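You operate a simulated robot arm through the tools that you are given. There is no shell and no other tool. Be economical: measure what you need, move in short steps, check, and stop when the job is done.

You are at the controls of a simulated two-armed robot. One attempt, no reset.

Task
Set up for reading: table lamp on, glasses case out of the drawer, the blue paperback beside them.
Fine: case and paperback on the drawer side of the lamp table, drawer shut; the lamp stays on. Where these are worked on the way, their far stop is far enough and under half their travel is too little: lamp table drawer.

The check looks at the end state, three seconds after you hand in, the way a careful person would. Anything else that was tipped, shoved, dropped, spilled or broken makes it a failure.

Robot
Two 7-joint arms with three-finger grippers on one trunk, on a base that drives. Base frame: it is fixed to the floor where the robot stands at the start and does not move with it; the origin is under the middle of the robot, x ahead of it, y to its left, z up. Units: m, degrees, N and s.
The left shoulder is at the start at [0.042, 0.154, 1.007], the right one opposite. With the tool pointing down near the work surface each hand reaches from about 0.1 to 0.54 m from the robot's upright axis, wherever it stands, measured 20 degrees to its own side. Places, roughly: blue paperback, red paperback [-1.25, -0.5, 0.5]; drawer side of the lamp table [0.3, -0.1, 0.6]; lamp table drawer [0.4, -0.1, 0.5]; table lamp dimmer [0.5, 0, 0.6]; table lamp switch [0.5, -0.2, 0.6]. Payload 2.69 kg a hand.
The tool frame of a hand sits at the grasp point between the pads (the TCP): z along the fingers, y along the line on which they close. The tips reach 0.029 m beyond it. The gripper opens to 0.12 m. The gripper's body begins 0.078 m behind the TCP.
Orientation is that of the tool frame in the base frame, as [roll, pitch, yaw] about the fixed x, y, z axes, in that order (R = Rz(yaw) Ry(pitch) Rx(roll)). With the fingers straight down and closing along the base's y, the tool's x points along the base's -x, its y along +y and its z along -z.

Tools
- The arms move only by the tool play_rows. It takes "left_moves", "right_moves" or both (then of equal length, played together; a hand with none holds still); each is a list of rows, each a list of 3 entries, a list of its own where there are three numbers: the shift along the base's x, y, z in m, then the turn, a rotation vector about the base's x, y, z in degrees, then the opening, from 0 (shut) to 1 (fully open). In form: [[[tx, ty, tz], [ax, ay, az], jaw], ...]. A call has 1 to 20 rows; each row shifts and turns the commanded pose from where the row before left it. Rows are played at 5 a second. More than 0.05 m and 8.6 degrees between two rows, or a gripper value outside its range, and nothing of the call is played. Where a pose cannot be reached the arm comes as near as it can. A force on the tool above 40 N (or 10 N above the force at the start of the call, whichever is more), or a blocked arm, ends the call early, and 0.2 s more pass. The fingers move at their own pace and stop on an object; they squeeze with about 23 N. The grip force told is the motor's: it shows also when the fingers shut on nothing. Time passes only in rows, and 0.2 s behind the last, so rows that do not move let the fingers close. The reply holds the time, the measured pose of the TCP, the force on the tool along the base axes, the opening and the grip force, in the units named above and with some noise, with the torque about the TCP (base axes, N m) and any sound that the robot's microphone picked up.
- Cameras (640 x 400 px; columns grow to the right, rows downward): "scene" is now at [0.1221, -0.0391, 1.1297]; the picture's right is [-0.54, -0.84, 0.00], its down [-0.69, 0.44, -0.57] and it looks along [0.48, -0.31, -0.82] (base axes); focal length 218 px, centre (320, 200). "left" rides on the left gripper at [0.063, 0, -0.104] in its tool frame; the picture's right is [0.00, 1.00, 0.00], its down [-0.83, 0.00, -0.56] and it looks along [-0.56, 0.00, 0.83] (tool axes); focal length 275 px, centre (320, 200). "right" rides on the right gripper at [0.063, 0, -0.104] in its tool frame; the picture's right is [0.00, 1.00, 0.00], its down [-0.83, 0.00, -0.56] and it looks along [-0.56, 0.00, 0.83] (tool axes); focal length 275 px, centre (320, 200). There is no depth. A picture from a camera that has moved, and an enlarged one, comes with that camera's place and axes in the base frame and with its lens.
- get_image(camera): a new picture of that camera. No time passes.
- lift_body(by): slides the trunk up (or, below 0, down) by that many m; the arms and the scene camera ride with it, the base frame stays. It gives what a move gives, with no picture.
- steer(legs): drives the robot by 1 to 6 legs, each [ahead, left, turn to the left] in m, m and degrees, along the robot's own axes; the way and the turn of a leg run together, so that a leg with both is an arc; at most 1.5 m and 180 degrees a leg. The arms and the cameras ride along, it lands a little off, and it stops where it bumps. It gives what a move gives.
- pan_tilt(pan, tilt): turns the head with the scene camera to pan (to the left, within 80 degrees either way) and tilt (down, from -29 to 69), counted from straight ahead of the robot. It gives what a move gives.
- enlarge(camera, box): a new picture of the part [left, top, right, bottom] of that camera's present view, enlarged. No time passes.
- close_job(): hands the job in; it is judged then, once.

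Go step by step. Nothing tells you exact positions but the pictures and the camera data: compare them with the known pose of the tool, close in by small moves and look again before you grip or let go. The budget is 120 turns and 88 pictures, counting those below and the enlarged ones. Unless the task says otherwise, let go and move clear before handing in, and close with one line.

The tools are called after "Call:" by a JSON object that holds its "fn" and its "kwargs". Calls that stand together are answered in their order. play_rows: Moves the arms, as the interface text tells. Its arguments: {"type":"object","properties":{"left_moves":{"type":"array","items":{"type":"array"}},"right_moves":{"type":"array","items":{"type":"array"}}},"required":[]} The other tools are called the same way: lift_body (by) slides the trunk up or down; steer (legs) drives the base; pan_tilt (pan, tilt) turns the head that bears the scene camera; get_image (camera) takes a picture; enlarge (camera, box) takes an enlarged picture of a part of a camera's view; close_job () hands the job in.

At the start:

```text
time_s: 0.0
left_tcp_pos: [0.4053, -0.0263, 0.9179]
left_orientation: [-179.9, 0.0, 180.0]
left_ft_force: [0.3, -0.2, 0.4]
left_torque: [0.01, -0.01, 0.0]
left_finger_gap: 0.12
left_grip_force: 0.1
right_tcp_pos: [0.3371, -0.4312, 0.8515]
right_orientation: [180.0, 0.1, 180.0]
right_ft_force: [0.6, -0.5, -0.1]
right_torque: [0.0, -0.01, -0.01]
right_finger_gap: 0.1199
right_grip_force: 0.1
trunk travel left (down, up): [-0.375, 0.063]
robot x, y, heading: [0.0006, -0.0023, -0.2]
head pan, tilt: [-32.7, 55.3]
```

scene: 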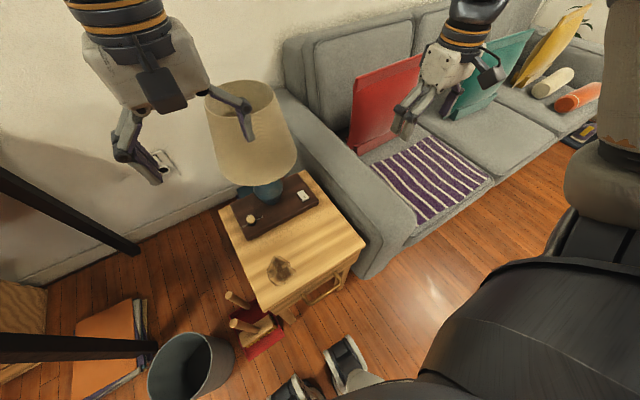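
right: 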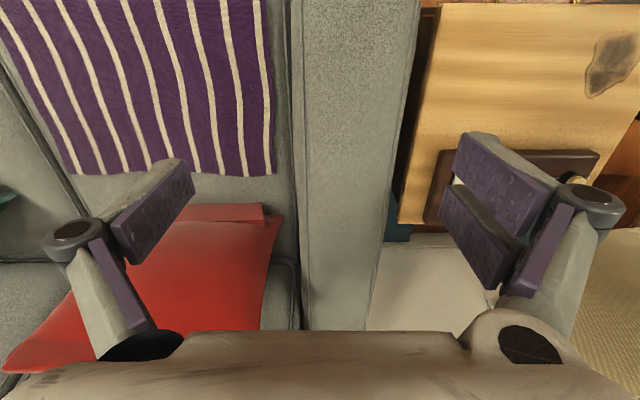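
left: 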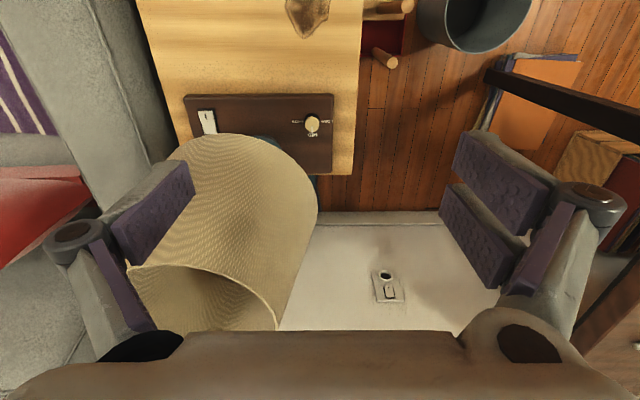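

I see the lamp on a small table with a dark plinth carrying a switch and a dimmer, and a drawer on the table front. I'll look closer at the lamp base and then the drawer front.

Call:
{"fn": "enlarge", "kwargs": {"camera": "left", "box": [160, 60, 380, 200]}}

Call:
{"fn": "enlarge", "kwargs": {"camera": "scene", "box": [200, 150, 400, 375]}}

```text
2.86 times, centred on (270, 130) of left
camera zoom: at [0.3411, -0.0252, 1.0215], right [0.0, 1.0, 0.0], down [0.83, 0.0, 0.56], along [0.56, 0.0, -0.83], focal length 786 px, centre (463, 400)
```

zoom: 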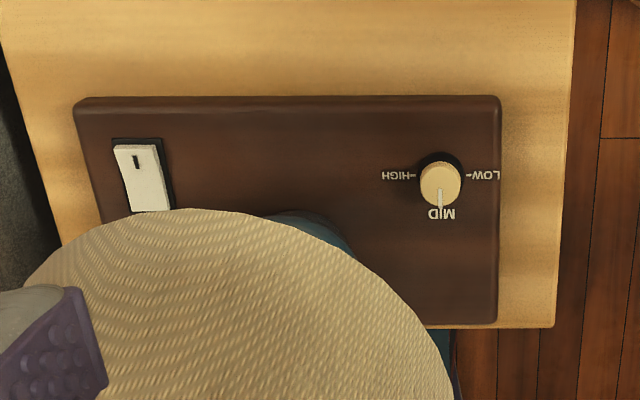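

```text
1.78 times, centred on (300, 262) of scene
camera zoom: at [0.1221, -0.0391, 1.1297], right [-0.54, -0.84, 0.0], down [-0.69, 0.44, -0.57], along [0.48, -0.31, -0.82], focal length 388 px, centre (356, 89)
```

zoom: 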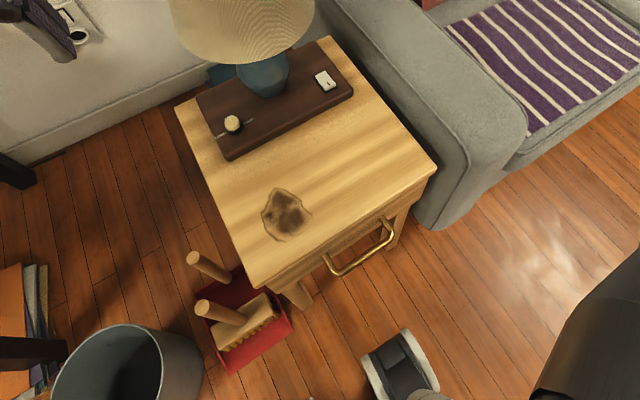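

The rocker's "I" end is on the near side at about (0.48, -0.20, 0.60), partly under the shade. I'll bring the right hand in front of it, tilted forward with closed fingers, and move the left hand aside.

Call:
{"fn": "play_rows", "kwargs": {"right_moves": [[[-0.008, 0.038, -0.008], [0, -6, 0], 0], [[-0.008, 0.038, -0.008], [0, -6, 0], 0], [[-0.008, 0.038, -0.008], [0, -6, 0], 0], [[-0.008, 0.038, -0.008], [0, -6, 0], 0], [[-0.008, 0.038, -0.008], [0, -6, 0], 0], [[-0.008, 0.04, -0.008], [0, -6, 0], 0], [[0, 0, -0.02], [0, 0, 0], 0], [[0, 0, -0.02], [0, 0, 0], 0]], "left_moves": [[[-0.015, 0.025, 0], [0, 0, 0], 1], [[-0.015, 0.025, 0], [0, 0, 0], 1], [[-0.015, 0.025, 0], [0, 0, 0], 1], [[-0.015, 0.025, 0], [0, 0, 0], 1], [[-0.015, 0.025, 0], [0, 0, 0], 1], [[-0.015, 0.025, 0], [0, 0, 0], 1], [[-0.015, 0.025, 0], [0, 0, 0], 1], [[-0.015, 0.025, 0], [0, 0, 0], 1]]}}

Call:
{"fn": "get_image", "kwargs": {"camera": "right"}}

Call:
{"fn": "get_image", "kwargs": {"camera": "scene"}}

```text
time_s: 1.8
left_tcp_pos: [0.2831, 0.1768, 0.9167]
left_orientation: [-180.0, 0.1, 180.0]
left_ft_force: [0.0, 0.2, 0.5]
left_torque: [-0.02, 0.03, -0.04]
left_finger_gap: 0.1202
left_grip_force: 0.0
right_tcp_pos: [0.3983, -0.2251, 0.7574]
right_orientation: [179.9, 36.2, 180.0]
right_ft_force: [0.6, 0.0, 0.1]
right_torque: [-0.03, 0.01, -0.01]
right_finger_gap: 0.0
right_grip_force: 23.5
right hand out of reach, approached as far as the arm can: row 4, 5, 6
trunk travel left (down, up): [-0.375, 0.063]
robot x, y, heading: [-0.0003, -0.0009, 0.0]
head pan, tilt: [-32.7, 55.3]
```

```text
82 pictures are left
camera right: at [0.2867, -0.2242, 0.8045], right [0.0, 1.0, 0.0], down [0.34, 0.0, 0.94], along [0.94, 0.0, -0.34], focal length 275 px, centre (320, 200)
```

right: 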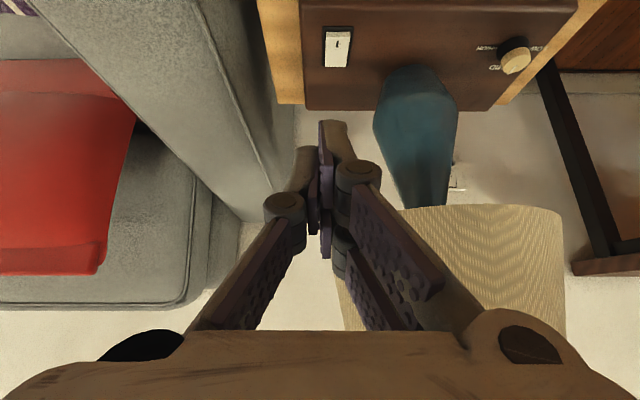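

```text
81 pictures are left
camera scene: at [0.1223, -0.0387, 1.1302], right [-0.54, -0.84, 0.0], down [-0.69, 0.44, -0.57], along [0.48, -0.31, -0.82], focal length 218 px, centre (320, 200)
```

scene: 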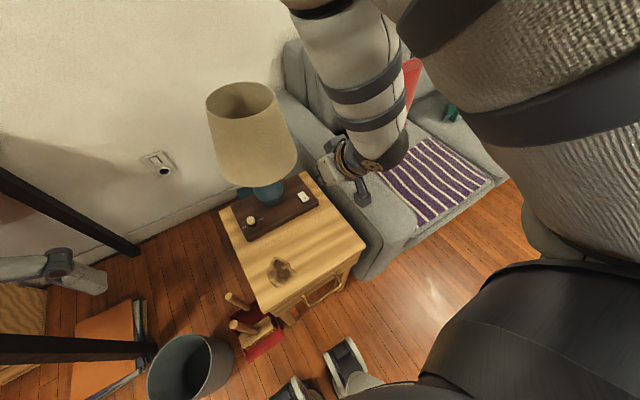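

The hand is at x=0.398, clear of the shade. I'll enlarge the switch to determine which end is pressed.

Call:
{"fn": "enlarge", "kwargs": {"camera": "right", "box": [290, 0, 400, 80]}}

Call:
{"fn": "enlarge", "kwargs": {"camera": "scene", "box": [230, 160, 330, 240]}}

```text
5.00 times, centred on (345, 40) of right
camera zoom: at [0.2867, -0.2242, 0.8045], right [0.0, 1.0, 0.0], down [0.34, 0.0, 0.94], along [0.94, 0.0, -0.34], focal length 1376 px, centre (195, 1000)
```

zoom: 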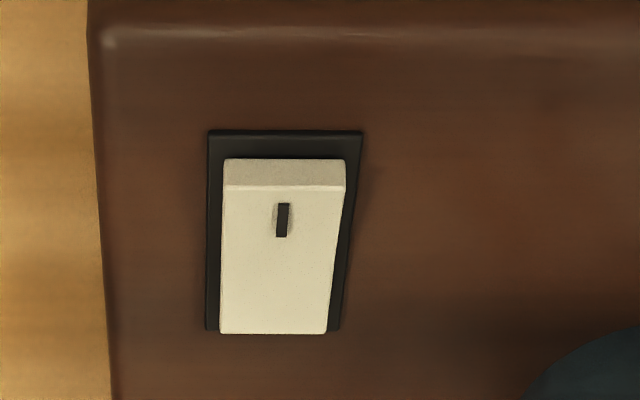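

```text
5.00 times, centred on (280, 200) of scene
camera zoom: at [0.1223, -0.0387, 1.1302], right [-0.54, -0.84, 0.0], down [-0.69, 0.44, -0.57], along [0.48, -0.31, -0.82], focal length 1090 px, centre (520, 200)
```

zoom: 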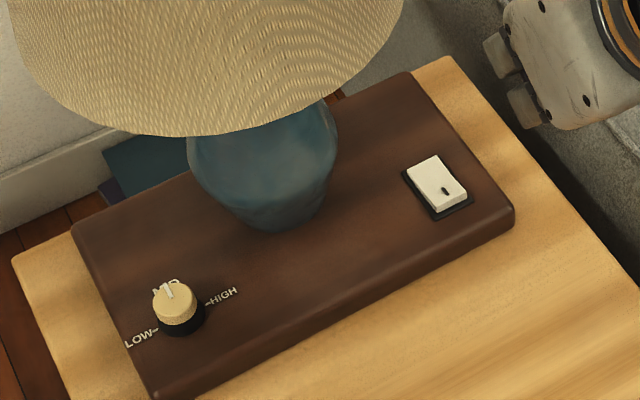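

The raised near end with the "I" is at about (0.462, -0.208, 0.597). I'll descend in front of it, then go forward so the fingertips are just above it.

Call:
{"fn": "play_rows", "kwargs": {"right_moves": [[[0, 0.006, -0.03], [0, 0, 0], 0], [[0, 0.006, -0.03], [0, 0, 0], 0], [[0, 0.005, -0.03], [0, 0, 0], 0], [[0.02, 0, -0.025], [0, 0, 0], 0], [[0.025, 0, 0], [0, 0, 0], 0], [[0, 0, 0], [0, 0, 0], 0]]}}

Call:
{"fn": "get_image", "kwargs": {"camera": "right"}}

Call:
{"fn": "enlarge", "kwargs": {"camera": "scene", "box": [230, 120, 390, 240]}}

```text
time_s: 3.2
left_tcp_pos: [0.2829, 0.1768, 0.9174]
left_orientation: [-180.0, 0.0, -180.0]
left_ft_force: [-0.9, -0.8, 1.1]
left_torque: [-0.01, 0.01, 0.03]
left_finger_gap: 0.1202
left_grip_force: 0.1
right_tcp_pos: [0.4515, -0.2341, 0.6528]
right_orientation: [-180.0, 36.1, 179.5]
right_ft_force: [-0.4, 0.0, -0.2]
right_torque: [-0.01, 0.04, 0.02]
right_finger_gap: 0.0
right_grip_force: 23.2
right hand out of reach, approached as far as the arm can: row 2, 3
trunk travel left (down, up): [-0.375, 0.063]
robot x, y, heading: [0.0021, 0.0023, -0.2]
head pan, tilt: [-32.7, 55.3]
```

```text
78 pictures are left
camera right: at [0.3406, -0.2321, 0.6998], right [0.0, 1.0, 0.0], down [0.34, 0.0, 0.94], along [0.94, 0.0, -0.34], focal length 275 px, centre (320, 200)
```

right: 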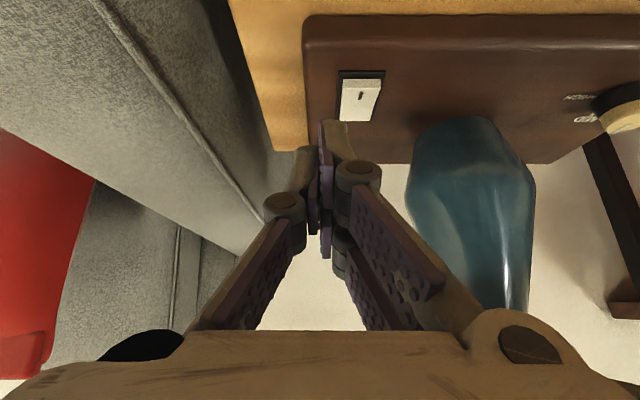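

```text
3.33 times, centred on (310, 180) of scene
camera zoom: at [0.122, -0.0391, 1.1297], right [-0.54, -0.84, 0.0], down [-0.69, 0.44, -0.57], along [0.48, -0.31, -0.82], focal length 727 px, centre (353, 267)
```

zoom: 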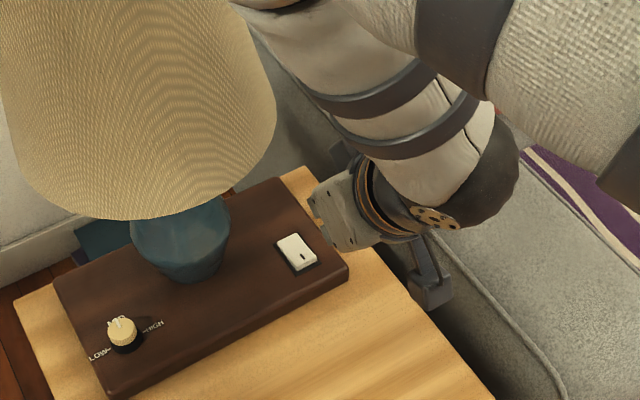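

The switch estimate holds at (0.463, -0.209). I'm shifting the hand sideways into line above the near end.

Call:
{"fn": "play_rows", "kwargs": {"right_moves": [[[0, 0.013, 0], [0, 0, 0], 0], [[-0.008, 0.012, 0], [0, 0, 0], 0], [[0, 0, -0.012], [0, 0, 0], 0], [[0, 0, 0], [0, 0, 0], 0]]}}

Call:
{"fn": "enlarge", "kwargs": {"camera": "right", "box": [240, 20, 480, 170]}}

```text
time_s: 4.2
left_tcp_pos: [0.2841, 0.1764, 0.9167]
left_orientation: [179.9, 0.0, 179.9]
left_ft_force: [-0.5, 0.0, 0.6]
left_torque: [0.0, -0.04, -0.01]
left_finger_gap: 0.12
left_grip_force: 0.2
right_tcp_pos: [0.4537, -0.2249, 0.6507]
right_orientation: [179.5, 36.0, 179.6]
right_ft_force: [-0.7, -1.2, -0.1]
right_torque: [0.01, 0.0, 0.0]
right_finger_gap: 0.0001
right_grip_force: 22.9
right hand out of reach, approached as far as the arm can: row 1, 2, 3
trunk travel left (down, up): [-0.375, 0.063]
robot x, y, heading: [-0.0007, -0.0003, -0.1]
head pan, tilt: [-32.7, 55.3]
```

```text
2.67 times, centred on (360, 95) of right
camera zoom: at [0.342, -0.2239, 0.6974], right [0.0, 1.0, 0.0], down [0.35, 0.0, 0.94], along [0.94, 0.0, -0.35], focal length 734 px, centre (213, 480)
```

zoom: 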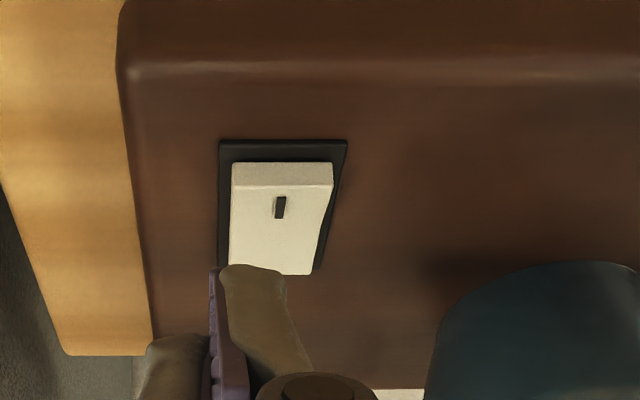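

The arm is folded too tightly here; the base needs to stand further back. I'll lift the hand, and look around before driving back.

Call:
{"fn": "play_rows", "kwargs": {"right_moves": [[[-0.0, 0, 0.03], [0, 0, 0], 0], [[-0.02, 0, 0.03], [0, 0, 0], 0], [[-0.02, 0, 0.03], [0, 0, 0], 0]]}}

Call:
{"fn": "pan_tilt", "kwargs": {"pan": -80, "tilt": 35}}

Call:
{"fn": "get_image", "kwargs": {"camera": "scene"}}

Call:
{"fn": "pan_tilt", "kwargs": {"pan": 80, "tilt": 35}}

Call:
{"fn": "get_image", "kwargs": {"camera": "scene"}}

```text
time_s: 5.0
left_tcp_pos: [0.2835, 0.1759, 0.9171]
left_orientation: [180.0, 0.0, -180.0]
left_ft_force: [-0.1, -0.5, -0.5]
left_torque: [0.0, -0.01, 0.0]
left_finger_gap: 0.1198
left_grip_force: 0.1
right_tcp_pos: [0.4151, -0.2245, 0.7404]
right_orientation: [180.0, 36.2, -179.9]
right_ft_force: [-0.4, -0.3, 0.1]
right_torque: [-0.01, -0.03, -0.03]
right_finger_gap: 0.0001
right_grip_force: 23.0
trunk travel left (down, up): [-0.375, 0.063]
robot x, y, heading: [0.0001, -0.0009, 0.3]
head pan, tilt: [-32.7, 55.3]
```

```text
time_s: 6.2
left_tcp_pos: [0.2844, 0.1758, 0.9175]
left_orientation: [180.0, 0.0, 179.9]
left_ft_force: [-0.3, -0.7, 0.2]
left_torque: [-0.04, 0.0, 0.04]
left_finger_gap: 0.1199
left_grip_force: 0.1
right_tcp_pos: [0.4157, -0.2253, 0.7397]
right_orientation: [-179.9, 36.1, 180.0]
right_ft_force: [-0.2, -0.5, 0.6]
right_torque: [0.02, 0.02, -0.01]
right_finger_gap: 0.0
right_grip_force: 22.8
trunk travel left (down, up): [-0.375, 0.063]
robot x, y, heading: [0.0004, -0.0002, 0.1]
head pan, tilt: [-80.0, 35.0]
```

```text
75 pictures are left
camera scene: at [0.0771, -0.087, 1.1583], right [-0.98, -0.17, 0.0], down [-0.1, 0.56, -0.82], along [0.14, -0.81, -0.57], focal length 218 px, centre (320, 200)
```

scene: 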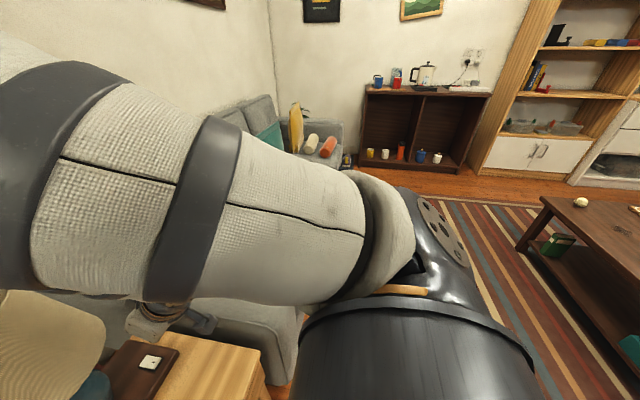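

```text
time_s: 8.6
left_tcp_pos: [0.2844, 0.176, 0.9177]
left_orientation: [-179.9, 0.0, -180.0]
left_ft_force: [0.2, 0.0, -0.3]
left_torque: [0.01, -0.01, 0.0]
left_finger_gap: 0.1203
left_grip_force: 0.1
right_tcp_pos: [0.4155, -0.2258, 0.7396]
right_orientation: [-180.0, 36.1, -180.0]
right_ft_force: [-0.4, 0.4, -0.4]
right_torque: [0.01, 0.0, -0.03]
right_finger_gap: 0.0002
right_grip_force: 23.7
trunk travel left (down, up): [-0.375, 0.063]
robot x, y, heading: [0.0038, 0.0008, -0.1]
head pan, tilt: [80.0, 35.0]
```

```text
74 pictures are left
camera scene: at [0.0771, 0.0864, 1.1583], right [0.98, -0.17, 0.0], down [-0.1, -0.56, -0.82], along [0.14, 0.81, -0.57], focal length 218 px, centre (320, 200)
```

scene: 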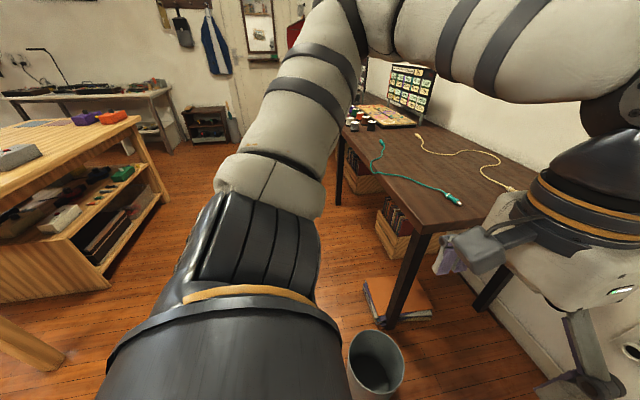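

Behind me is open floor, with the coffee table (and likely the paperbacks) further back to the right. I'll back up 0.1 m and face the lamp again.

Call:
{"fn": "steer", "kwargs": {"legs": [[-0.1, 0, 0]]}}

Call:
{"fn": "pan_tilt", "kwargs": {"pan": -25, "tilt": 50}}

Call:
{"fn": "play_rows", "kwargs": {"right_moves": [[[0.03, 0.005, -0.02], [0, 0, 0], 0], [[0.03, 0.005, -0.03], [0, 0, 0], 0], [[0.03, 0.005, -0.03], [0, 0, 0], 0], [[0.03, 0.002, -0.01], [0, 0, 0], 0], [[0, 0, 0], [0, 0, 0], 0]]}}

Call:
{"fn": "get_image", "kwargs": {"camera": "right"}}

```text
time_s: 9.8
left_tcp_pos: [0.1839, 0.1752, 0.9171]
left_orientation: [-180.0, 0.2, 180.0]
left_ft_force: [0.2, -0.5, 0.3]
left_torque: [-0.04, -0.04, 0.0]
left_finger_gap: 0.1199
left_grip_force: 0.1
right_tcp_pos: [0.3158, -0.2244, 0.7405]
right_orientation: [-180.0, 36.2, -179.9]
right_ft_force: [0.5, 0.3, 0.2]
right_torque: [-0.02, -0.01, 0.0]
right_finger_gap: 0.0
right_grip_force: 22.8
trunk travel left (down, up): [-0.375, 0.063]
robot x, y, heading: [-0.0988, 0.0008, 0.0]
head pan, tilt: [80.0, 35.0]
```

```text
time_s: 11.6
left_tcp_pos: [0.1845, 0.1757, 0.9181]
left_orientation: [180.0, 0.0, 179.9]
left_ft_force: [0.5, 1.0, 0.4]
left_torque: [0.0, 0.01, 0.01]
left_finger_gap: 0.1199
left_grip_force: 0.0
right_tcp_pos: [0.3161, -0.2248, 0.7406]
right_orientation: [-180.0, 36.0, -180.0]
right_ft_force: [0.2, 0.2, -0.3]
right_torque: [0.03, -0.01, 0.01]
right_finger_gap: 0.0
right_grip_force: 23.1
trunk travel left (down, up): [-0.375, 0.063]
robot x, y, heading: [-0.0989, -0.006, 0.2]
head pan, tilt: [-25.0, 50.0]
```

```text
time_s: 12.8
left_tcp_pos: [0.1842, 0.1759, 0.9179]
left_orientation: [179.9, 0.0, 180.0]
left_ft_force: [0.2, 0.7, -0.6]
left_torque: [0.03, -0.01, 0.01]
left_finger_gap: 0.12
left_grip_force: 0.0
right_tcp_pos: [0.4346, -0.2081, 0.6511]
right_orientation: [-180.0, 36.1, 179.9]
right_ft_force: [-0.2, 0.5, 0.1]
right_torque: [-0.01, -0.01, 0.0]
right_finger_gap: 0.0001
right_grip_force: 23.3
trunk travel left (down, up): [-0.375, 0.063]
robot x, y, heading: [-0.0996, -0.0015, -0.1]
head pan, tilt: [-25.0, 50.0]
```

```text
73 pictures are left
camera right: at [0.3238, -0.2065, 0.6975], right [0.0, 1.0, 0.0], down [0.34, 0.0, 0.94], along [0.94, 0.0, -0.34], focal length 275 px, centre (320, 200)
```

right: 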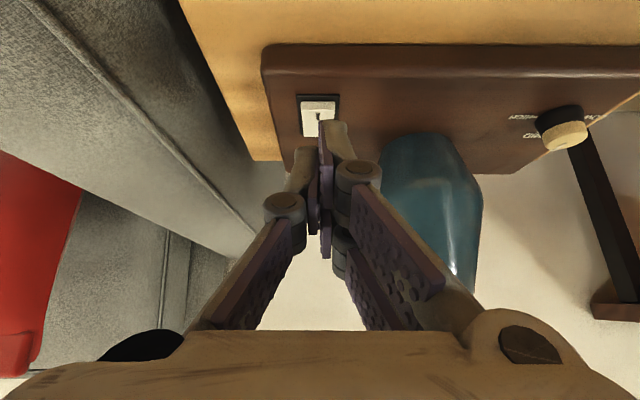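

The fingertips are over the near end of the rocker. Now I press straight down in small steps.

Call:
{"fn": "play_rows", "kwargs": {"right_moves": [[[0, 0, -0.008], [0, 0, 0], 0], [[0, 0, -0.008], [0, 0, 0], 0], [[0, 0, -0.006], [0, 0, 0], 0], [[0, 0, -0.005], [0, 0, 0], 0], [[0, 0, -0.005], [0, 0, 0], 0], [[0, 0, -0.005], [0, 0, 0], 0]]}}

Call:
{"fn": "get_image", "kwargs": {"camera": "right"}}

Call:
{"fn": "get_image", "kwargs": {"camera": "scene"}}

```text
time_s: 14.2
left_tcp_pos: [0.1841, 0.1744, 0.917]
left_orientation: [179.9, 0.1, 180.0]
left_ft_force: [0.2, -0.5, 0.6]
left_torque: [0.01, 0.01, -0.01]
left_finger_gap: 0.1201
left_grip_force: 0.0
right_tcp_pos: [0.4351, -0.2071, 0.6116]
right_orientation: [180.0, 36.1, 179.9]
right_ft_force: [0.2, -0.3, 0.7]
right_torque: [0.01, -0.01, -0.02]
right_finger_gap: 0.0
right_grip_force: 22.9
trunk travel left (down, up): [-0.375, 0.063]
robot x, y, heading: [-0.1004, -0.0003, -0.3]
head pan, tilt: [-25.0, 50.0]
```

```text
72 pictures are left
camera right: at [0.3229, -0.2067, 0.6592], right [0.0, 1.0, 0.0], down [0.34, 0.0, 0.94], along [0.94, 0.0, -0.34], focal length 275 px, centre (320, 200)
```

right: 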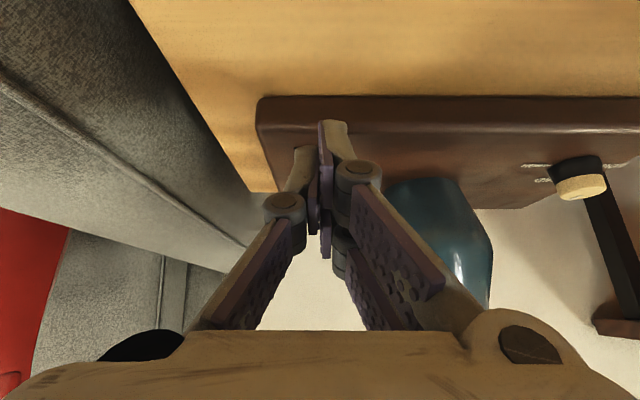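

```text
71 pictures are left
camera scene: at [0.0319, -0.0329, 1.1366], right [-0.42, -0.91, 0.0], down [-0.69, 0.32, -0.64], along [0.58, -0.27, -0.77], focal length 218 px, centre (320, 200)
```

scene: 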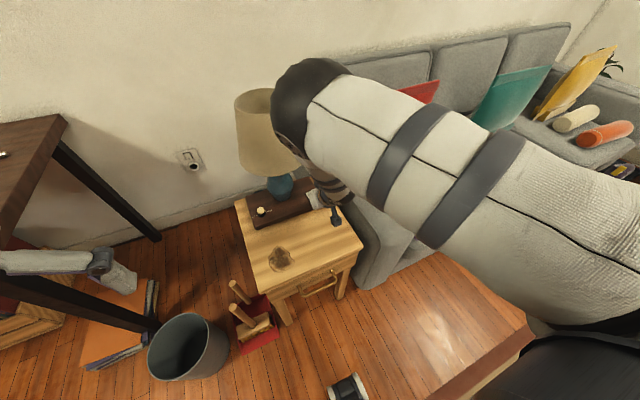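

No contact: the fingertips are lower than expected but nothing touched, so the rocker is lower and further forward than I estimated (about x 0.475, z 0.575). I'll rise a little, go forward, and look.

Call:
{"fn": "play_rows", "kwargs": {"right_moves": [[[0, 0, 0.012], [0, 0, 0], 0], [[0.012, -0.001, 0], [0, 0, 0], 0], [[0.01, -0.001, 0], [0, 0, 0], 0], [[0, 0, 0], [0, 0, 0], 0]]}}

Call:
{"fn": "enlarge", "kwargs": {"camera": "right", "box": [240, 60, 400, 160]}}

Call:
{"fn": "enlarge", "kwargs": {"camera": "scene", "box": [230, 160, 390, 260]}}

```text
time_s: 15.2
left_tcp_pos: [0.1842, 0.1761, 0.9165]
left_orientation: [-180.0, 0.0, -180.0]
left_ft_force: [0.0, 0.0, -0.5]
left_torque: [0.01, 0.02, -0.03]
left_finger_gap: 0.12
left_grip_force: 0.0
right_tcp_pos: [0.4576, -0.2092, 0.6257]
right_orientation: [180.0, 36.1, 179.9]
right_ft_force: [-0.1, -0.5, 0.5]
right_torque: [0.02, 0.02, 0.01]
right_finger_gap: 0.0003
right_grip_force: 23.4
trunk travel left (down, up): [-0.375, 0.063]
robot x, y, heading: [-0.0985, 0.0005, 0.1]
head pan, tilt: [-25.0, 50.0]
```

```text
4.00 times, centred on (320, 110) of right
camera zoom: at [0.3458, -0.2084, 0.6717], right [0.0, 1.0, 0.0], down [0.34, 0.0, 0.94], along [0.94, 0.0, -0.34], focal length 1101 px, centre (320, 560)
```

zoom: 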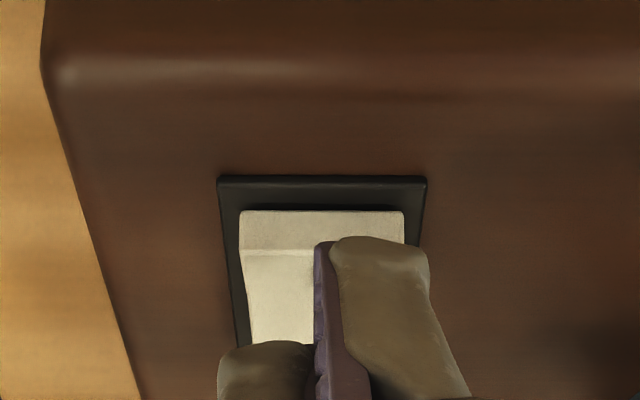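

```text
4.00 times, centred on (310, 210) of scene
camera zoom: at [0.0319, -0.0328, 1.1366], right [-0.42, -0.91, 0.0], down [-0.69, 0.32, -0.64], along [0.58, -0.27, -0.77], focal length 872 px, centre (360, 160)
```

zoom: 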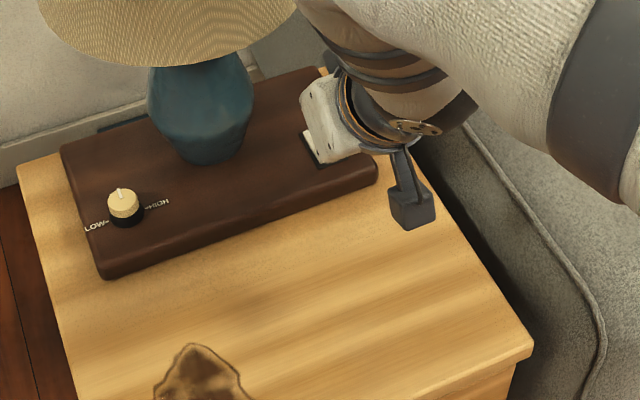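

The rocker's near edge is at x≈0.471; the finger corner is a few mm short. Going forward 12 mm more, then pressing.

Call:
{"fn": "play_rows", "kwargs": {"right_moves": [[[0.012, 0, 0], [0, 0, 0], 0], [[0, 0, -0.008], [0, 0, 0], 0], [[0, 0, -0.005], [0, 0, 0], 0], [[0, 0, -0.005], [0, 0, 0], 0], [[0, 0, -0.005], [0, 0, 0], 0], [[0, 0, -0.005], [0, 0, 0], 0]]}}

Call:
{"fn": "enlarge", "kwargs": {"camera": "right", "box": [240, 60, 400, 160]}}

Call:
{"fn": "get_image", "kwargs": {"camera": "scene"}}

```text
time_s: 16.3
left_tcp_pos: [0.1815, 0.1776, 0.9182]
left_orientation: [-179.8, 0.3, 179.9]
left_ft_force: [-0.3, -0.3, 0.5]
left_torque: [0.01, -0.01, 0.02]
left_finger_gap: 0.1199
left_grip_force: 0.0
right_tcp_pos: [0.4688, -0.2099, 0.6118]
right_orientation: [-180.0, 36.9, 180.0]
right_ft_force: [-23.7, 4.7, 35.3]
right_torque: [0.26, 0.9, 0.0]
right_finger_gap: 0.0
right_grip_force: 23.3
trunk travel left (down, up): [-0.375, 0.063]
robot x, y, heading: [-0.1023, -0.0022, -0.0]
head pan, tilt: [-25.0, 50.0]
heard: click
stopped in row 5 (right hand): the force on the tool passed its limit at 46 N (the readings are from after the stop); the commanded pose is now the measured one
```

```text
4.00 times, centred on (320, 110) of right
camera zoom: at [0.3567, -0.2084, 0.6578], right [0.0, 1.0, 0.0], down [0.33, 0.0, 0.94], along [0.94, 0.0, -0.33], focal length 1101 px, centre (320, 560)
```

zoom: 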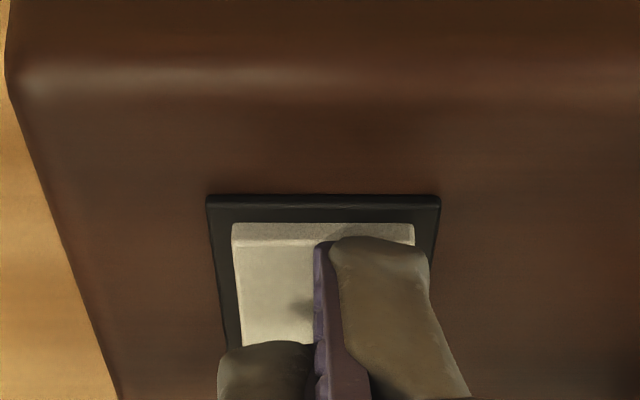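

```text
67 pictures are left
camera scene: at [0.0269, -0.0316, 1.1375], right [-0.42, -0.91, 0.0], down [-0.69, 0.32, -0.65], along [0.59, -0.27, -0.76], focal length 218 px, centre (320, 200)
```

scene: 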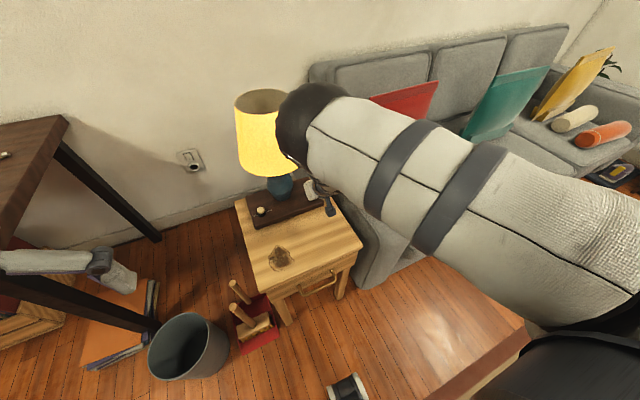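

A click, and the shade now glows: the lamp is on. I'll lift and retract the right hand, then check what's on the floor near the robot.

Call:
{"fn": "play_rows", "kwargs": {"right_moves": [[[0, 0, 0.03], [0, 0, 0], 0], [[-0.04, 0, 0.03], [0, 0, 0], 0], [[-0.04, 0, 0.03], [0, 0, 0], 0], [[-0.03, 0, 0.03], [0, 0, 0], 0]]}}

Call:
{"fn": "pan_tilt", "kwargs": {"pan": 0, "tilt": 65}}

Call:
{"fn": "get_image", "kwargs": {"camera": "scene"}}

```text
time_s: 17.3
left_tcp_pos: [0.1839, 0.1747, 0.9175]
left_orientation: [180.0, 0.0, -179.9]
left_ft_force: [-0.5, 0.3, -0.1]
left_torque: [0.01, 0.0, 0.05]
left_finger_gap: 0.1198
left_grip_force: 0.1
right_tcp_pos: [0.3608, -0.2082, 0.7271]
right_orientation: [180.0, 36.5, -179.8]
right_ft_force: [-0.6, -0.5, 0.6]
right_torque: [0.01, 0.01, -0.01]
right_finger_gap: 0.0
right_grip_force: 22.7
trunk travel left (down, up): [-0.375, 0.063]
robot x, y, heading: [-0.101, -0.0031, 0.2]
head pan, tilt: [-25.0, 50.0]
```

```text
time_s: 18.1
left_tcp_pos: [0.1843, 0.176, 0.9171]
left_orientation: [-180.0, 0.1, 180.0]
left_ft_force: [0.4, 0.7, -1.0]
left_torque: [-0.01, 0.0, 0.0]
left_finger_gap: 0.12
left_grip_force: 0.0
right_tcp_pos: [0.3618, -0.209, 0.7268]
right_orientation: [180.0, 36.3, 179.9]
right_ft_force: [-0.2, 0.1, -0.6]
right_torque: [-0.02, 0.0, -0.03]
right_finger_gap: 0.0
right_grip_force: 22.6
trunk travel left (down, up): [-0.375, 0.063]
robot x, y, heading: [-0.1019, -0.0005, 0.1]
head pan, tilt: [0.0, 65.0]
```

```text
66 pictures are left
camera scene: at [0.0225, -0.0003, 1.1185], right [0.0, -1.0, 0.0], down [-0.91, 0.0, -0.42], along [0.42, 0.0, -0.91], focal length 218 px, centre (320, 200)
```

scene: 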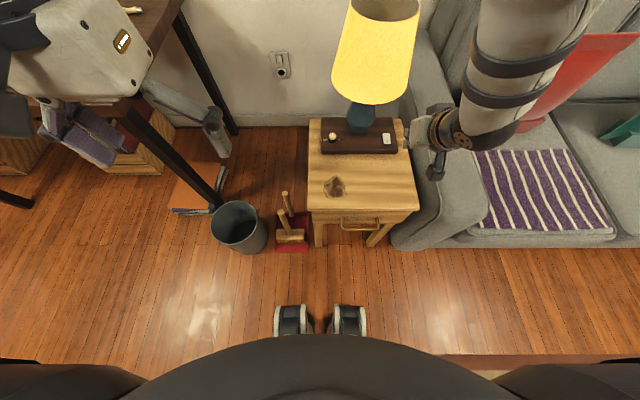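

The two grey blocks are the robot's own front wheels; the drawer handle is a bar near (0.21, -0.12, 0.50). I'll back up 0.22 m and turn the right hand so the fingers close vertically on the bar.

Call:
{"fn": "steer", "kwargs": {"legs": [[-0.22, 0, 0]]}}

Call:
{"fn": "play_rows", "kwargs": {"right_moves": [[[0, 0.005, -0.005], [4.84, 0, -6.6], 1], [[0, 0.005, -0.005], [4.84, 0, -6.6], 1], [[0, 0.005, -0.005], [4.84, 0, -6.6], 1], [[0, 0.005, -0.005], [4.84, 0, -6.6], 1], [[0, 0.005, -0.005], [4.84, 0, -6.6], 1], [[0, 0.005, -0.005], [4.84, 0, -6.6], 1], [[0, 0.005, -0.005], [4.84, 0, -6.6], 1], [[0, 0.005, -0.005], [4.84, 0, -6.6], 1], [[0, 0.005, -0.005], [4.84, 0, -6.6], 1], [[0, 0.005, -0.005], [4.84, 0, -6.6], 1], [[0, 0.005, -0.005], [4.84, 0, -6.6], 1], [[0, 0.005, -0.005], [0, -7, 0], 1], [[0, 0.005, -0.01], [0, -7, 0], 1], [[0, 0.005, -0.01], [0, -7, 0], 1], [[0, 0.005, -0.01], [0, -7, 0], 1], [[0, 0.005, -0.01], [0, -7, 0], 1]]}}

Call:
{"fn": "get_image", "kwargs": {"camera": "scene"}}

Call:
{"fn": "get_image", "kwargs": {"camera": "right"}}

```text
time_s: 19.8
left_tcp_pos: [-0.036, 0.1768, 0.9173]
left_orientation: [180.0, 0.0, -179.8]
left_ft_force: [-0.4, 0.3, 0.2]
left_torque: [0.0, 0.01, -0.04]
left_finger_gap: 0.1199
left_grip_force: 0.1
right_tcp_pos: [0.1429, -0.2067, 0.7287]
right_orientation: [179.9, 36.5, -179.8]
right_ft_force: [-1.5, -0.6, -0.4]
right_torque: [-0.02, -0.01, 0.0]
right_finger_gap: 0.0
right_grip_force: 23.2
trunk travel left (down, up): [-0.375, 0.063]
robot x, y, heading: [-0.3195, -0.0018, 0.3]
head pan, tilt: [0.0, 65.0]
```

```text
time_s: 23.2
left_tcp_pos: [-0.0367, 0.1781, 0.9174]
left_orientation: [180.0, -0.1, -179.8]
left_ft_force: [0.0, 0.2, 0.5]
left_torque: [-0.01, -0.01, -0.01]
left_finger_gap: 0.1201
left_grip_force: 0.1
right_tcp_pos: [0.224, -0.2979, 0.7578]
right_orientation: [119.7, 0.2, 90.4]
right_ft_force: [-0.1, -0.2, 0.2]
right_torque: [-0.02, 0.02, -0.02]
right_finger_gap: 0.1201
right_grip_force: 0.0
right hand out of reach, approached as far as the arm can: row 4, 5, 6, 7, 8, 9, 10, 11, 12, 13, 14, 15, 16
trunk travel left (down, up): [-0.375, 0.063]
robot x, y, heading: [-0.3171, -0.0028, 0.5]
head pan, tilt: [0.0, 65.0]
```

```text
65 pictures are left
camera scene: at [-0.1964, 0.0006, 1.1184], right [0.01, -1.0, 0.0], down [-0.91, -0.01, -0.42], along [0.42, 0.0, -0.91], focal length 218 px, centre (320, 200)
```

scene: 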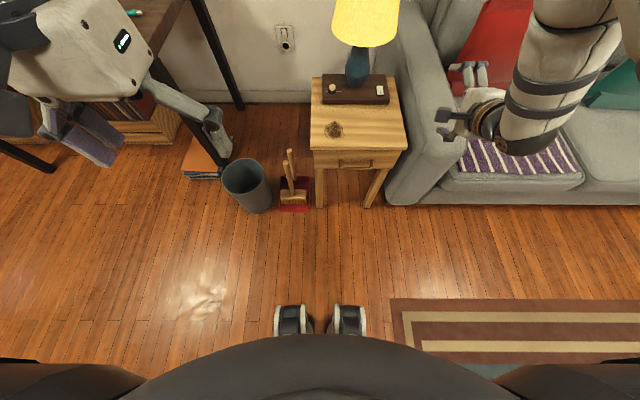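

```text
64 pictures are left
camera right: at [0.133, -0.234, 0.8086], right [0.5, 0.01, 0.87], down [-0.47, -0.83, 0.28], along [0.73, -0.55, -0.41], focal length 275 px, centre (320, 200)
```

right: 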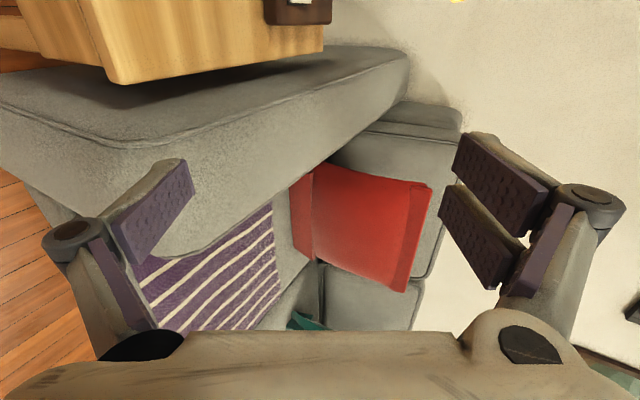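

The hand is now oriented forward and down with vertical closing, though it ended off to the right. I'll bring it back and across in front of the drawer.

Call:
{"fn": "play_rows", "kwargs": {"right_moves": [[[-0.04, 0.03, -0.01], [0, 0, 0], 1], [[-0.04, 0.04, -0.02], [0, 0, 0], 1], [[-0.02, 0.04, -0.03], [0, 0, 0], 1], [[0, 0.04, -0.04], [0, 0, 0], 1]]}}

```text
refused: row 1 steps farther than a row can; nothing moved
```

Call:
{"fn": "play_rows", "kwargs": {"right_moves": [[[-0.04, 0.02, -0.01], [0, 0, 0], 1], [[-0.03, 0.03, -0.02], [0, 0, 0], 1], [[-0.02, 0.03, -0.03], [0, 0, 0], 1], [[0, 0.03, -0.035], [0, 0, 0], 1]]}}

```text
time_s: 24.2
left_tcp_pos: [-0.0367, 0.1769, 0.9178]
left_orientation: [180.0, -0.1, -179.8]
left_ft_force: [-0.1, -0.2, 0.0]
left_torque: [0.0, 0.0, 0.01]
left_finger_gap: 0.1201
left_grip_force: 0.1
right_tcp_pos: [0.2228, -0.2984, 0.7587]
right_orientation: [119.7, 0.1, 90.4]
right_ft_force: [0.8, 0.8, 0.2]
right_torque: [0.01, 0.0, -0.03]
right_finger_gap: 0.1202
right_grip_force: 0.0
right hand out of reach, approached as far as the arm can: row 1, 2, 3, 4
trunk travel left (down, up): [-0.375, 0.063]
robot x, y, heading: [-0.3199, 0.0009, 0.2]
head pan, tilt: [0.0, 65.0]
```

The arm is stuck against a limit in this orientation. I'll test whether going downward frees it.

Call:
{"fn": "play_rows", "kwargs": {"right_moves": [[[0, 0.0, -0.03], [0, 0, 0], 1], [[0, 0.03, 0], [0, 0, 0], 1], [[0, 0, 0], [0, 8, 0], 1], [[0, 0, 0], [0, 8, 0], 1]]}}

```text
time_s: 25.2
left_tcp_pos: [-0.0353, 0.1777, 0.9189]
left_orientation: [179.9, 0.0, -179.7]
left_ft_force: [-1.2, -0.3, -0.4]
left_torque: [0.03, -0.02, 0.0]
left_finger_gap: 0.1199
left_grip_force: 0.1
right_tcp_pos: [0.2235, -0.2986, 0.7476]
right_orientation: [135.8, 0.0, 90.5]
right_ft_force: [0.8, -0.3, -0.6]
right_torque: [0.01, 0.0, 0.0]
right_finger_gap: 0.1201
right_grip_force: 0.1
right hand out of reach, approached as far as the arm can: row 1, 2
trunk travel left (down, up): [-0.375, 0.063]
robot x, y, heading: [-0.3214, 0.0006, 0.3]
head pan, tilt: [0.0, 65.0]
```

Call:
{"fn": "play_rows", "kwargs": {"right_moves": [[[-0.03, 0.03, 0], [0, 0, 0], 1], [[-0.03, 0.03, 0], [0, 0, 0], 1], [[-0.03, 0.03, 0], [0, 0, 0], 1], [[0, 0.03, -0.03], [0, 0, 0], 1], [[0, 0.03, -0.03], [0, 0, 0], 1]]}}

Call:
{"fn": "get_image", "kwargs": {"camera": "scene"}}

```text
time_s: 26.4
left_tcp_pos: [-0.0358, 0.1771, 0.9165]
left_orientation: [-180.0, -0.1, -179.7]
left_ft_force: [-0.4, 0.2, 0.3]
left_torque: [0.03, -0.02, 0.02]
left_finger_gap: 0.12
left_grip_force: 0.2
right_tcp_pos: [0.1609, -0.2167, 0.7267]
right_orientation: [136.3, -0.6, 90.9]
right_ft_force: [-0.5, -0.9, -0.2]
right_torque: [-0.03, -0.08, -0.01]
right_finger_gap: 0.12
right_grip_force: 0.0
right hand out of reach, approached as far as the arm can: row 3, 4, 5
trunk travel left (down, up): [-0.375, 0.063]
robot x, y, heading: [-0.3201, -0.0015, 0.2]
head pan, tilt: [0.0, 65.0]
```

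```text
63 pictures are left
camera scene: at [-0.1962, -0.0002, 1.1184], right [0.0, -1.0, 0.0], down [-0.91, 0.0, -0.42], along [0.42, 0.0, -0.91], focal length 218 px, centre (320, 200)
```

scene: 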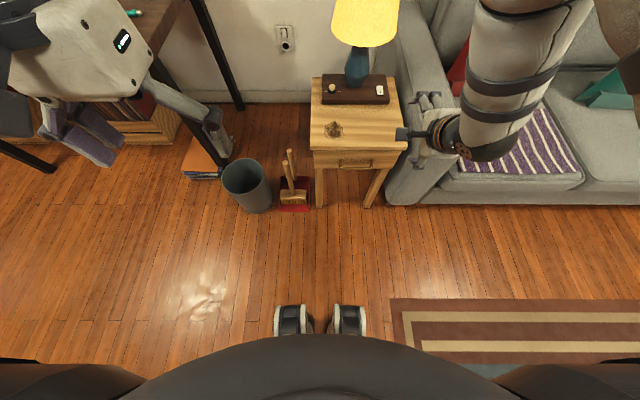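

The arm folds badly in that orientation; hooking the bar with closed fingers pointing down looks better. Let me measure the handle closely.

Call:
{"fn": "enlarge", "kwargs": {"camera": "scene", "box": [300, 120, 420, 200]}}

Call:
{"fn": "pan_tilt", "kwargs": {"pan": -15, "tilt": 45}}

Call:
{"fn": "lift_body", "kwargs": {"by": -0.25}}

Call:
{"fn": "get_image", "kwargs": {"camera": "scene"}}

```text
5.00 times, centred on (360, 160) of scene
camera zoom: at [-0.1962, -0.0002, 1.1184], right [0.0, -1.0, 0.0], down [-0.91, 0.0, -0.42], along [0.42, 0.0, -0.91], focal length 1090 px, centre (120, 400)
```

zoom: 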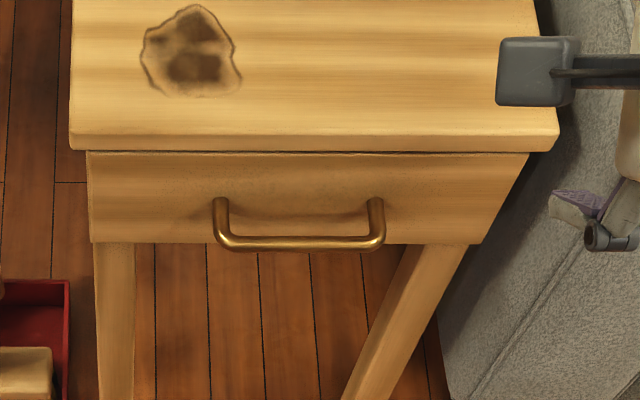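

```text
time_s: 27.3
left_tcp_pos: [-0.0357, 0.177, 0.9159]
left_orientation: [180.0, 0.0, -179.6]
left_ft_force: [-0.1, 0.5, 0.4]
left_torque: [0.03, 0.02, -0.03]
left_finger_gap: 0.1202
left_grip_force: 0.0
right_tcp_pos: [0.1598, -0.2179, 0.7261]
right_orientation: [136.4, -0.5, 90.9]
right_ft_force: [-0.2, 0.2, -0.6]
right_torque: [0.01, -0.03, 0.0]
right_finger_gap: 0.1198
right_grip_force: 0.1
trunk travel left (down, up): [-0.375, 0.063]
robot x, y, heading: [-0.3152, -0.0007, 0.3]
head pan, tilt: [-15.0, 45.0]
```

```text
time_s: 29.9
left_tcp_pos: [-0.0361, 0.1763, 0.6672]
left_orientation: [180.0, 0.1, -179.7]
left_ft_force: [0.0, 0.3, 0.1]
left_torque: [0.01, -0.03, 0.0]
left_finger_gap: 0.1199
left_grip_force: 0.0
right_tcp_pos: [0.0929, -0.2181, 0.3379]
right_orientation: [156.4, -0.8, 90.7]
right_ft_force: [1.0, 0.3, 0.1]
right_torque: [0.0, 0.03, -0.02]
right_finger_gap: 0.1199
right_grip_force: 0.0
trunk travel left (down, up): [-0.125, 0.313]
robot x, y, heading: [-0.3195, -0.0001, 0.2]
head pan, tilt: [-15.0, 45.0]
```

```text
61 pictures are left
camera scene: at [-0.0972, -0.0207, 0.876], right [-0.25, -0.97, 0.0], down [-0.68, 0.18, -0.71], along [0.68, -0.18, -0.71], focal length 218 px, centre (320, 200)
```

scene: 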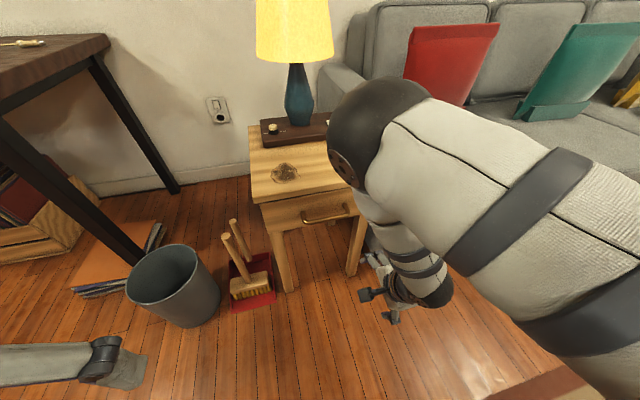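

The trunk drop also lowered the hand; it's now low in front of the table. I place the handle bar at about x 0.227, y -0.125, z 0.47 with roughly 28 mm gap behind it. I'll back the hand off, raise it and turn it to the plain tool-down pose with closed fingers.

Call:
{"fn": "play_rows", "kwargs": {"right_moves": [[[-0.04, 0, 0.0], [0, 0, 0], 1], [[-0.04, 0, 0.02], [0, 0, 0], 1], [[-0.02, 0, 0.04], [0, 8, 0], 1], [[0, 0, 0.045], [0, 8, 0], 0], [[0, 0, 0.045], [0, 7, 0], 0], [[0, 0, 0.045], [0, 0, 8.2], 0], [[0, 0, 0.045], [0, 0, 8.2], 0], [[0, 0, 0], [0, 0, 8.2], 0], [[0, 0, 0], [0, 0, 8.2], 0], [[0, 0, 0], [0, 0, 8.2], 0], [[0, 0, 0], [0, 0, 8.2], 0], [[0, 0, 0], [0, 0, 8.2], 0], [[0, 0, 0], [0, 0, 8.2], 0], [[0, 0, 0], [0, 0, 8.2], 0], [[0, 0, 0], [0, 0, 8.2], 0], [[0, 0, 0], [0, 0, 8], 0]]}}

Call:
{"fn": "get_image", "kwargs": {"camera": "scene"}}

```text
time_s: 33.2
left_tcp_pos: [-0.0342, 0.1757, 0.6676]
left_orientation: [-180.0, 0.0, -179.7]
left_ft_force: [-1.1, 0.2, -0.5]
left_torque: [0.02, 0.03, 0.01]
left_finger_gap: 0.1201
left_grip_force: 0.0
right_tcp_pos: [0.0192, -0.3157, 0.4972]
right_orientation: [179.2, -1.0, -179.4]
right_ft_force: [0.1, 0.7, 0.4]
right_torque: [-0.02, -0.01, -0.01]
right_finger_gap: 0.0
right_grip_force: 23.2
right hand out of reach, approached as far as the arm can: row 1, 2, 3, 5, 6, 7
trunk travel left (down, up): [-0.125, 0.313]
robot x, y, heading: [-0.3197, -0.0005, 0.3]
head pan, tilt: [-15.0, 45.0]
```

```text
60 pictures are left
camera scene: at [-0.0971, -0.0207, 0.876], right [-0.25, -0.97, 0.0], down [-0.68, 0.18, -0.71], along [0.68, -0.18, -0.71], focal length 218 px, centre (320, 200)
```

scene: 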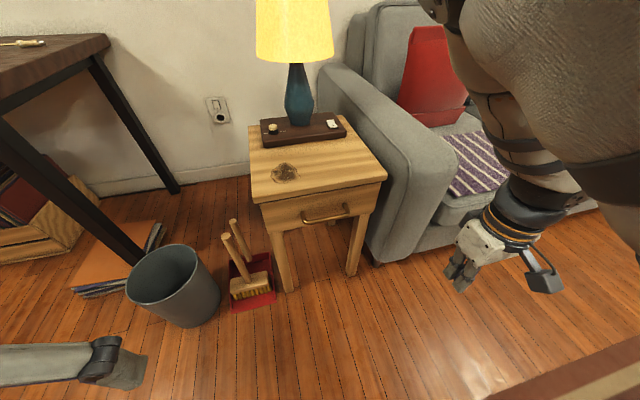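

The hand is tool-down at (0.02, -0.32, 0.50). I'll grip the bar with fingers closing fore-aft and the hand leaned back ~25° so its body clears the table top; turning the other way round this time, to see if that is within reach.

Call:
{"fn": "play_rows", "kwargs": {"right_moves": [[[0.005, 0.015, 0], [0, 0, 8.2], 0.5], [[0.005, 0.015, 0], [0, 0, 8.2], 0.5], [[0.005, 0.015, 0], [0, 0, 8.2], 0.5], [[0.005, 0.015, 0], [0, 0, 8.2], 0.5], [[0.005, 0.015, 0], [0, 0, 8.2], 0.5], [[0.005, 0.015, 0], [0, 0, 8.2], 0.5], [[0.005, 0.015, 0], [0, 0, 8.2], 0.5], [[0.005, 0.015, 0], [0, 0, 8.2], 0.5], [[0.005, 0.015, 0], [0, 0, 8.2], 0.5], [[0.005, 0.015, 0], [0, 0, 8.2], 0.5], [[0.005, 0.015, 0], [0, 0, 8.2], 0.5], [[0.005, 0, 0], [0, -8.3, 0], 0.5], [[0.005, 0, 0], [0, -8.3, 0], 0.5], [[0.005, 0, 0], [0, -8.4, 0], 0.5]]}}

Call:
{"fn": "get_image", "kwargs": {"camera": "scene"}}

Call:
{"fn": "get_image", "kwargs": {"camera": "right"}}

```text
time_s: 36.2
left_tcp_pos: [-0.0358, 0.176, 0.6676]
left_orientation: [180.0, -0.1, -179.6]
left_ft_force: [-0.1, 0.1, -1.4]
left_torque: [-0.03, 0.01, -0.03]
left_finger_gap: 0.1199
left_grip_force: 0.1
right_tcp_pos: [0.1789, -0.1612, 0.4374]
right_orientation: [-163.4, -2.0, -91.0]
right_ft_force: [0.2, 0.4, 1.1]
right_torque: [-0.01, -0.01, 0.0]
right_finger_gap: 0.0601
right_grip_force: 0.1
right hand out of reach, approached as far as the arm can: row 1, 2, 3, 4, 5, 6, 7, 8, 9, 10, 11, 12, 13, 14
trunk travel left (down, up): [-0.125, 0.313]
robot x, y, heading: [-0.32, 0.0011, 0.6]
head pan, tilt: [-15.0, 45.0]
```

```text
59 pictures are left
camera scene: at [-0.0971, -0.0207, 0.876], right [-0.25, -0.97, 0.0], down [-0.68, 0.18, -0.71], along [0.68, -0.18, -0.71], focal length 218 px, centre (320, 200)
```

scene: 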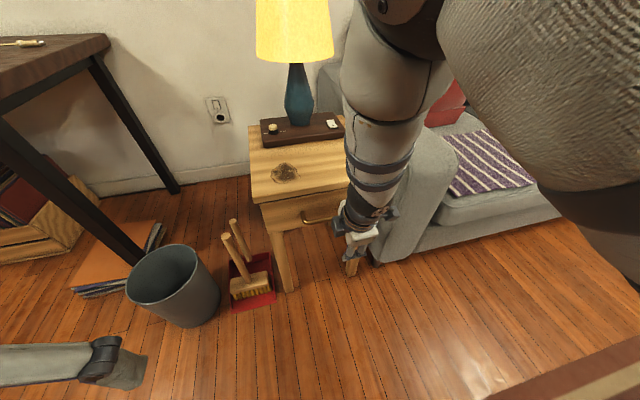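

```text
58 pictures are left
camera right: at [0.1488, -0.2197, 0.54], right [-0.96, 0.0, -0.29], down [-0.15, 0.85, 0.5], along [0.25, 0.52, -0.82], focal length 275 px, centre (320, 200)
```

right: 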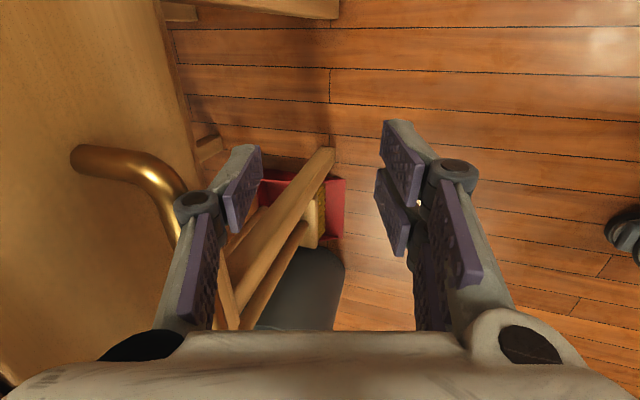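

The hand landed right beside the bar, but the arm struggles because the hand isn't far enough below the shoulder; the trunk should be higher. I'll back the hand off from the bar first and then raise the trunk.

Call:
{"fn": "play_rows", "kwargs": {"right_moves": [[[-0.03, -0.02, 0.0], [0, 0, 0], 0.5], [[-0.03, -0.02, 0], [0, 0, 0], 0.5], [[-0.03, -0.02, 0], [0, 0, 0], 0.5]]}}

```text
time_s: 37.0
left_tcp_pos: [-0.036, 0.1767, 0.6674]
left_orientation: [179.9, 0.0, -179.7]
left_ft_force: [-0.5, -0.5, -0.5]
left_torque: [-0.03, 0.01, -0.03]
left_finger_gap: 0.1202
left_grip_force: 0.0
right_tcp_pos: [0.1651, -0.1837, 0.4369]
right_orientation: [-165.3, -2.2, -91.5]
right_ft_force: [0.4, 0.8, 0.5]
right_torque: [-0.01, -0.02, 0.05]
right_finger_gap: 0.0597
right_grip_force: 0.1
right hand out of reach, approached as far as the arm can: row 1, 2, 3
trunk travel left (down, up): [-0.125, 0.313]
robot x, y, heading: [-0.32, 0.0005, 0.1]
head pan, tilt: [-15.0, 45.0]
```

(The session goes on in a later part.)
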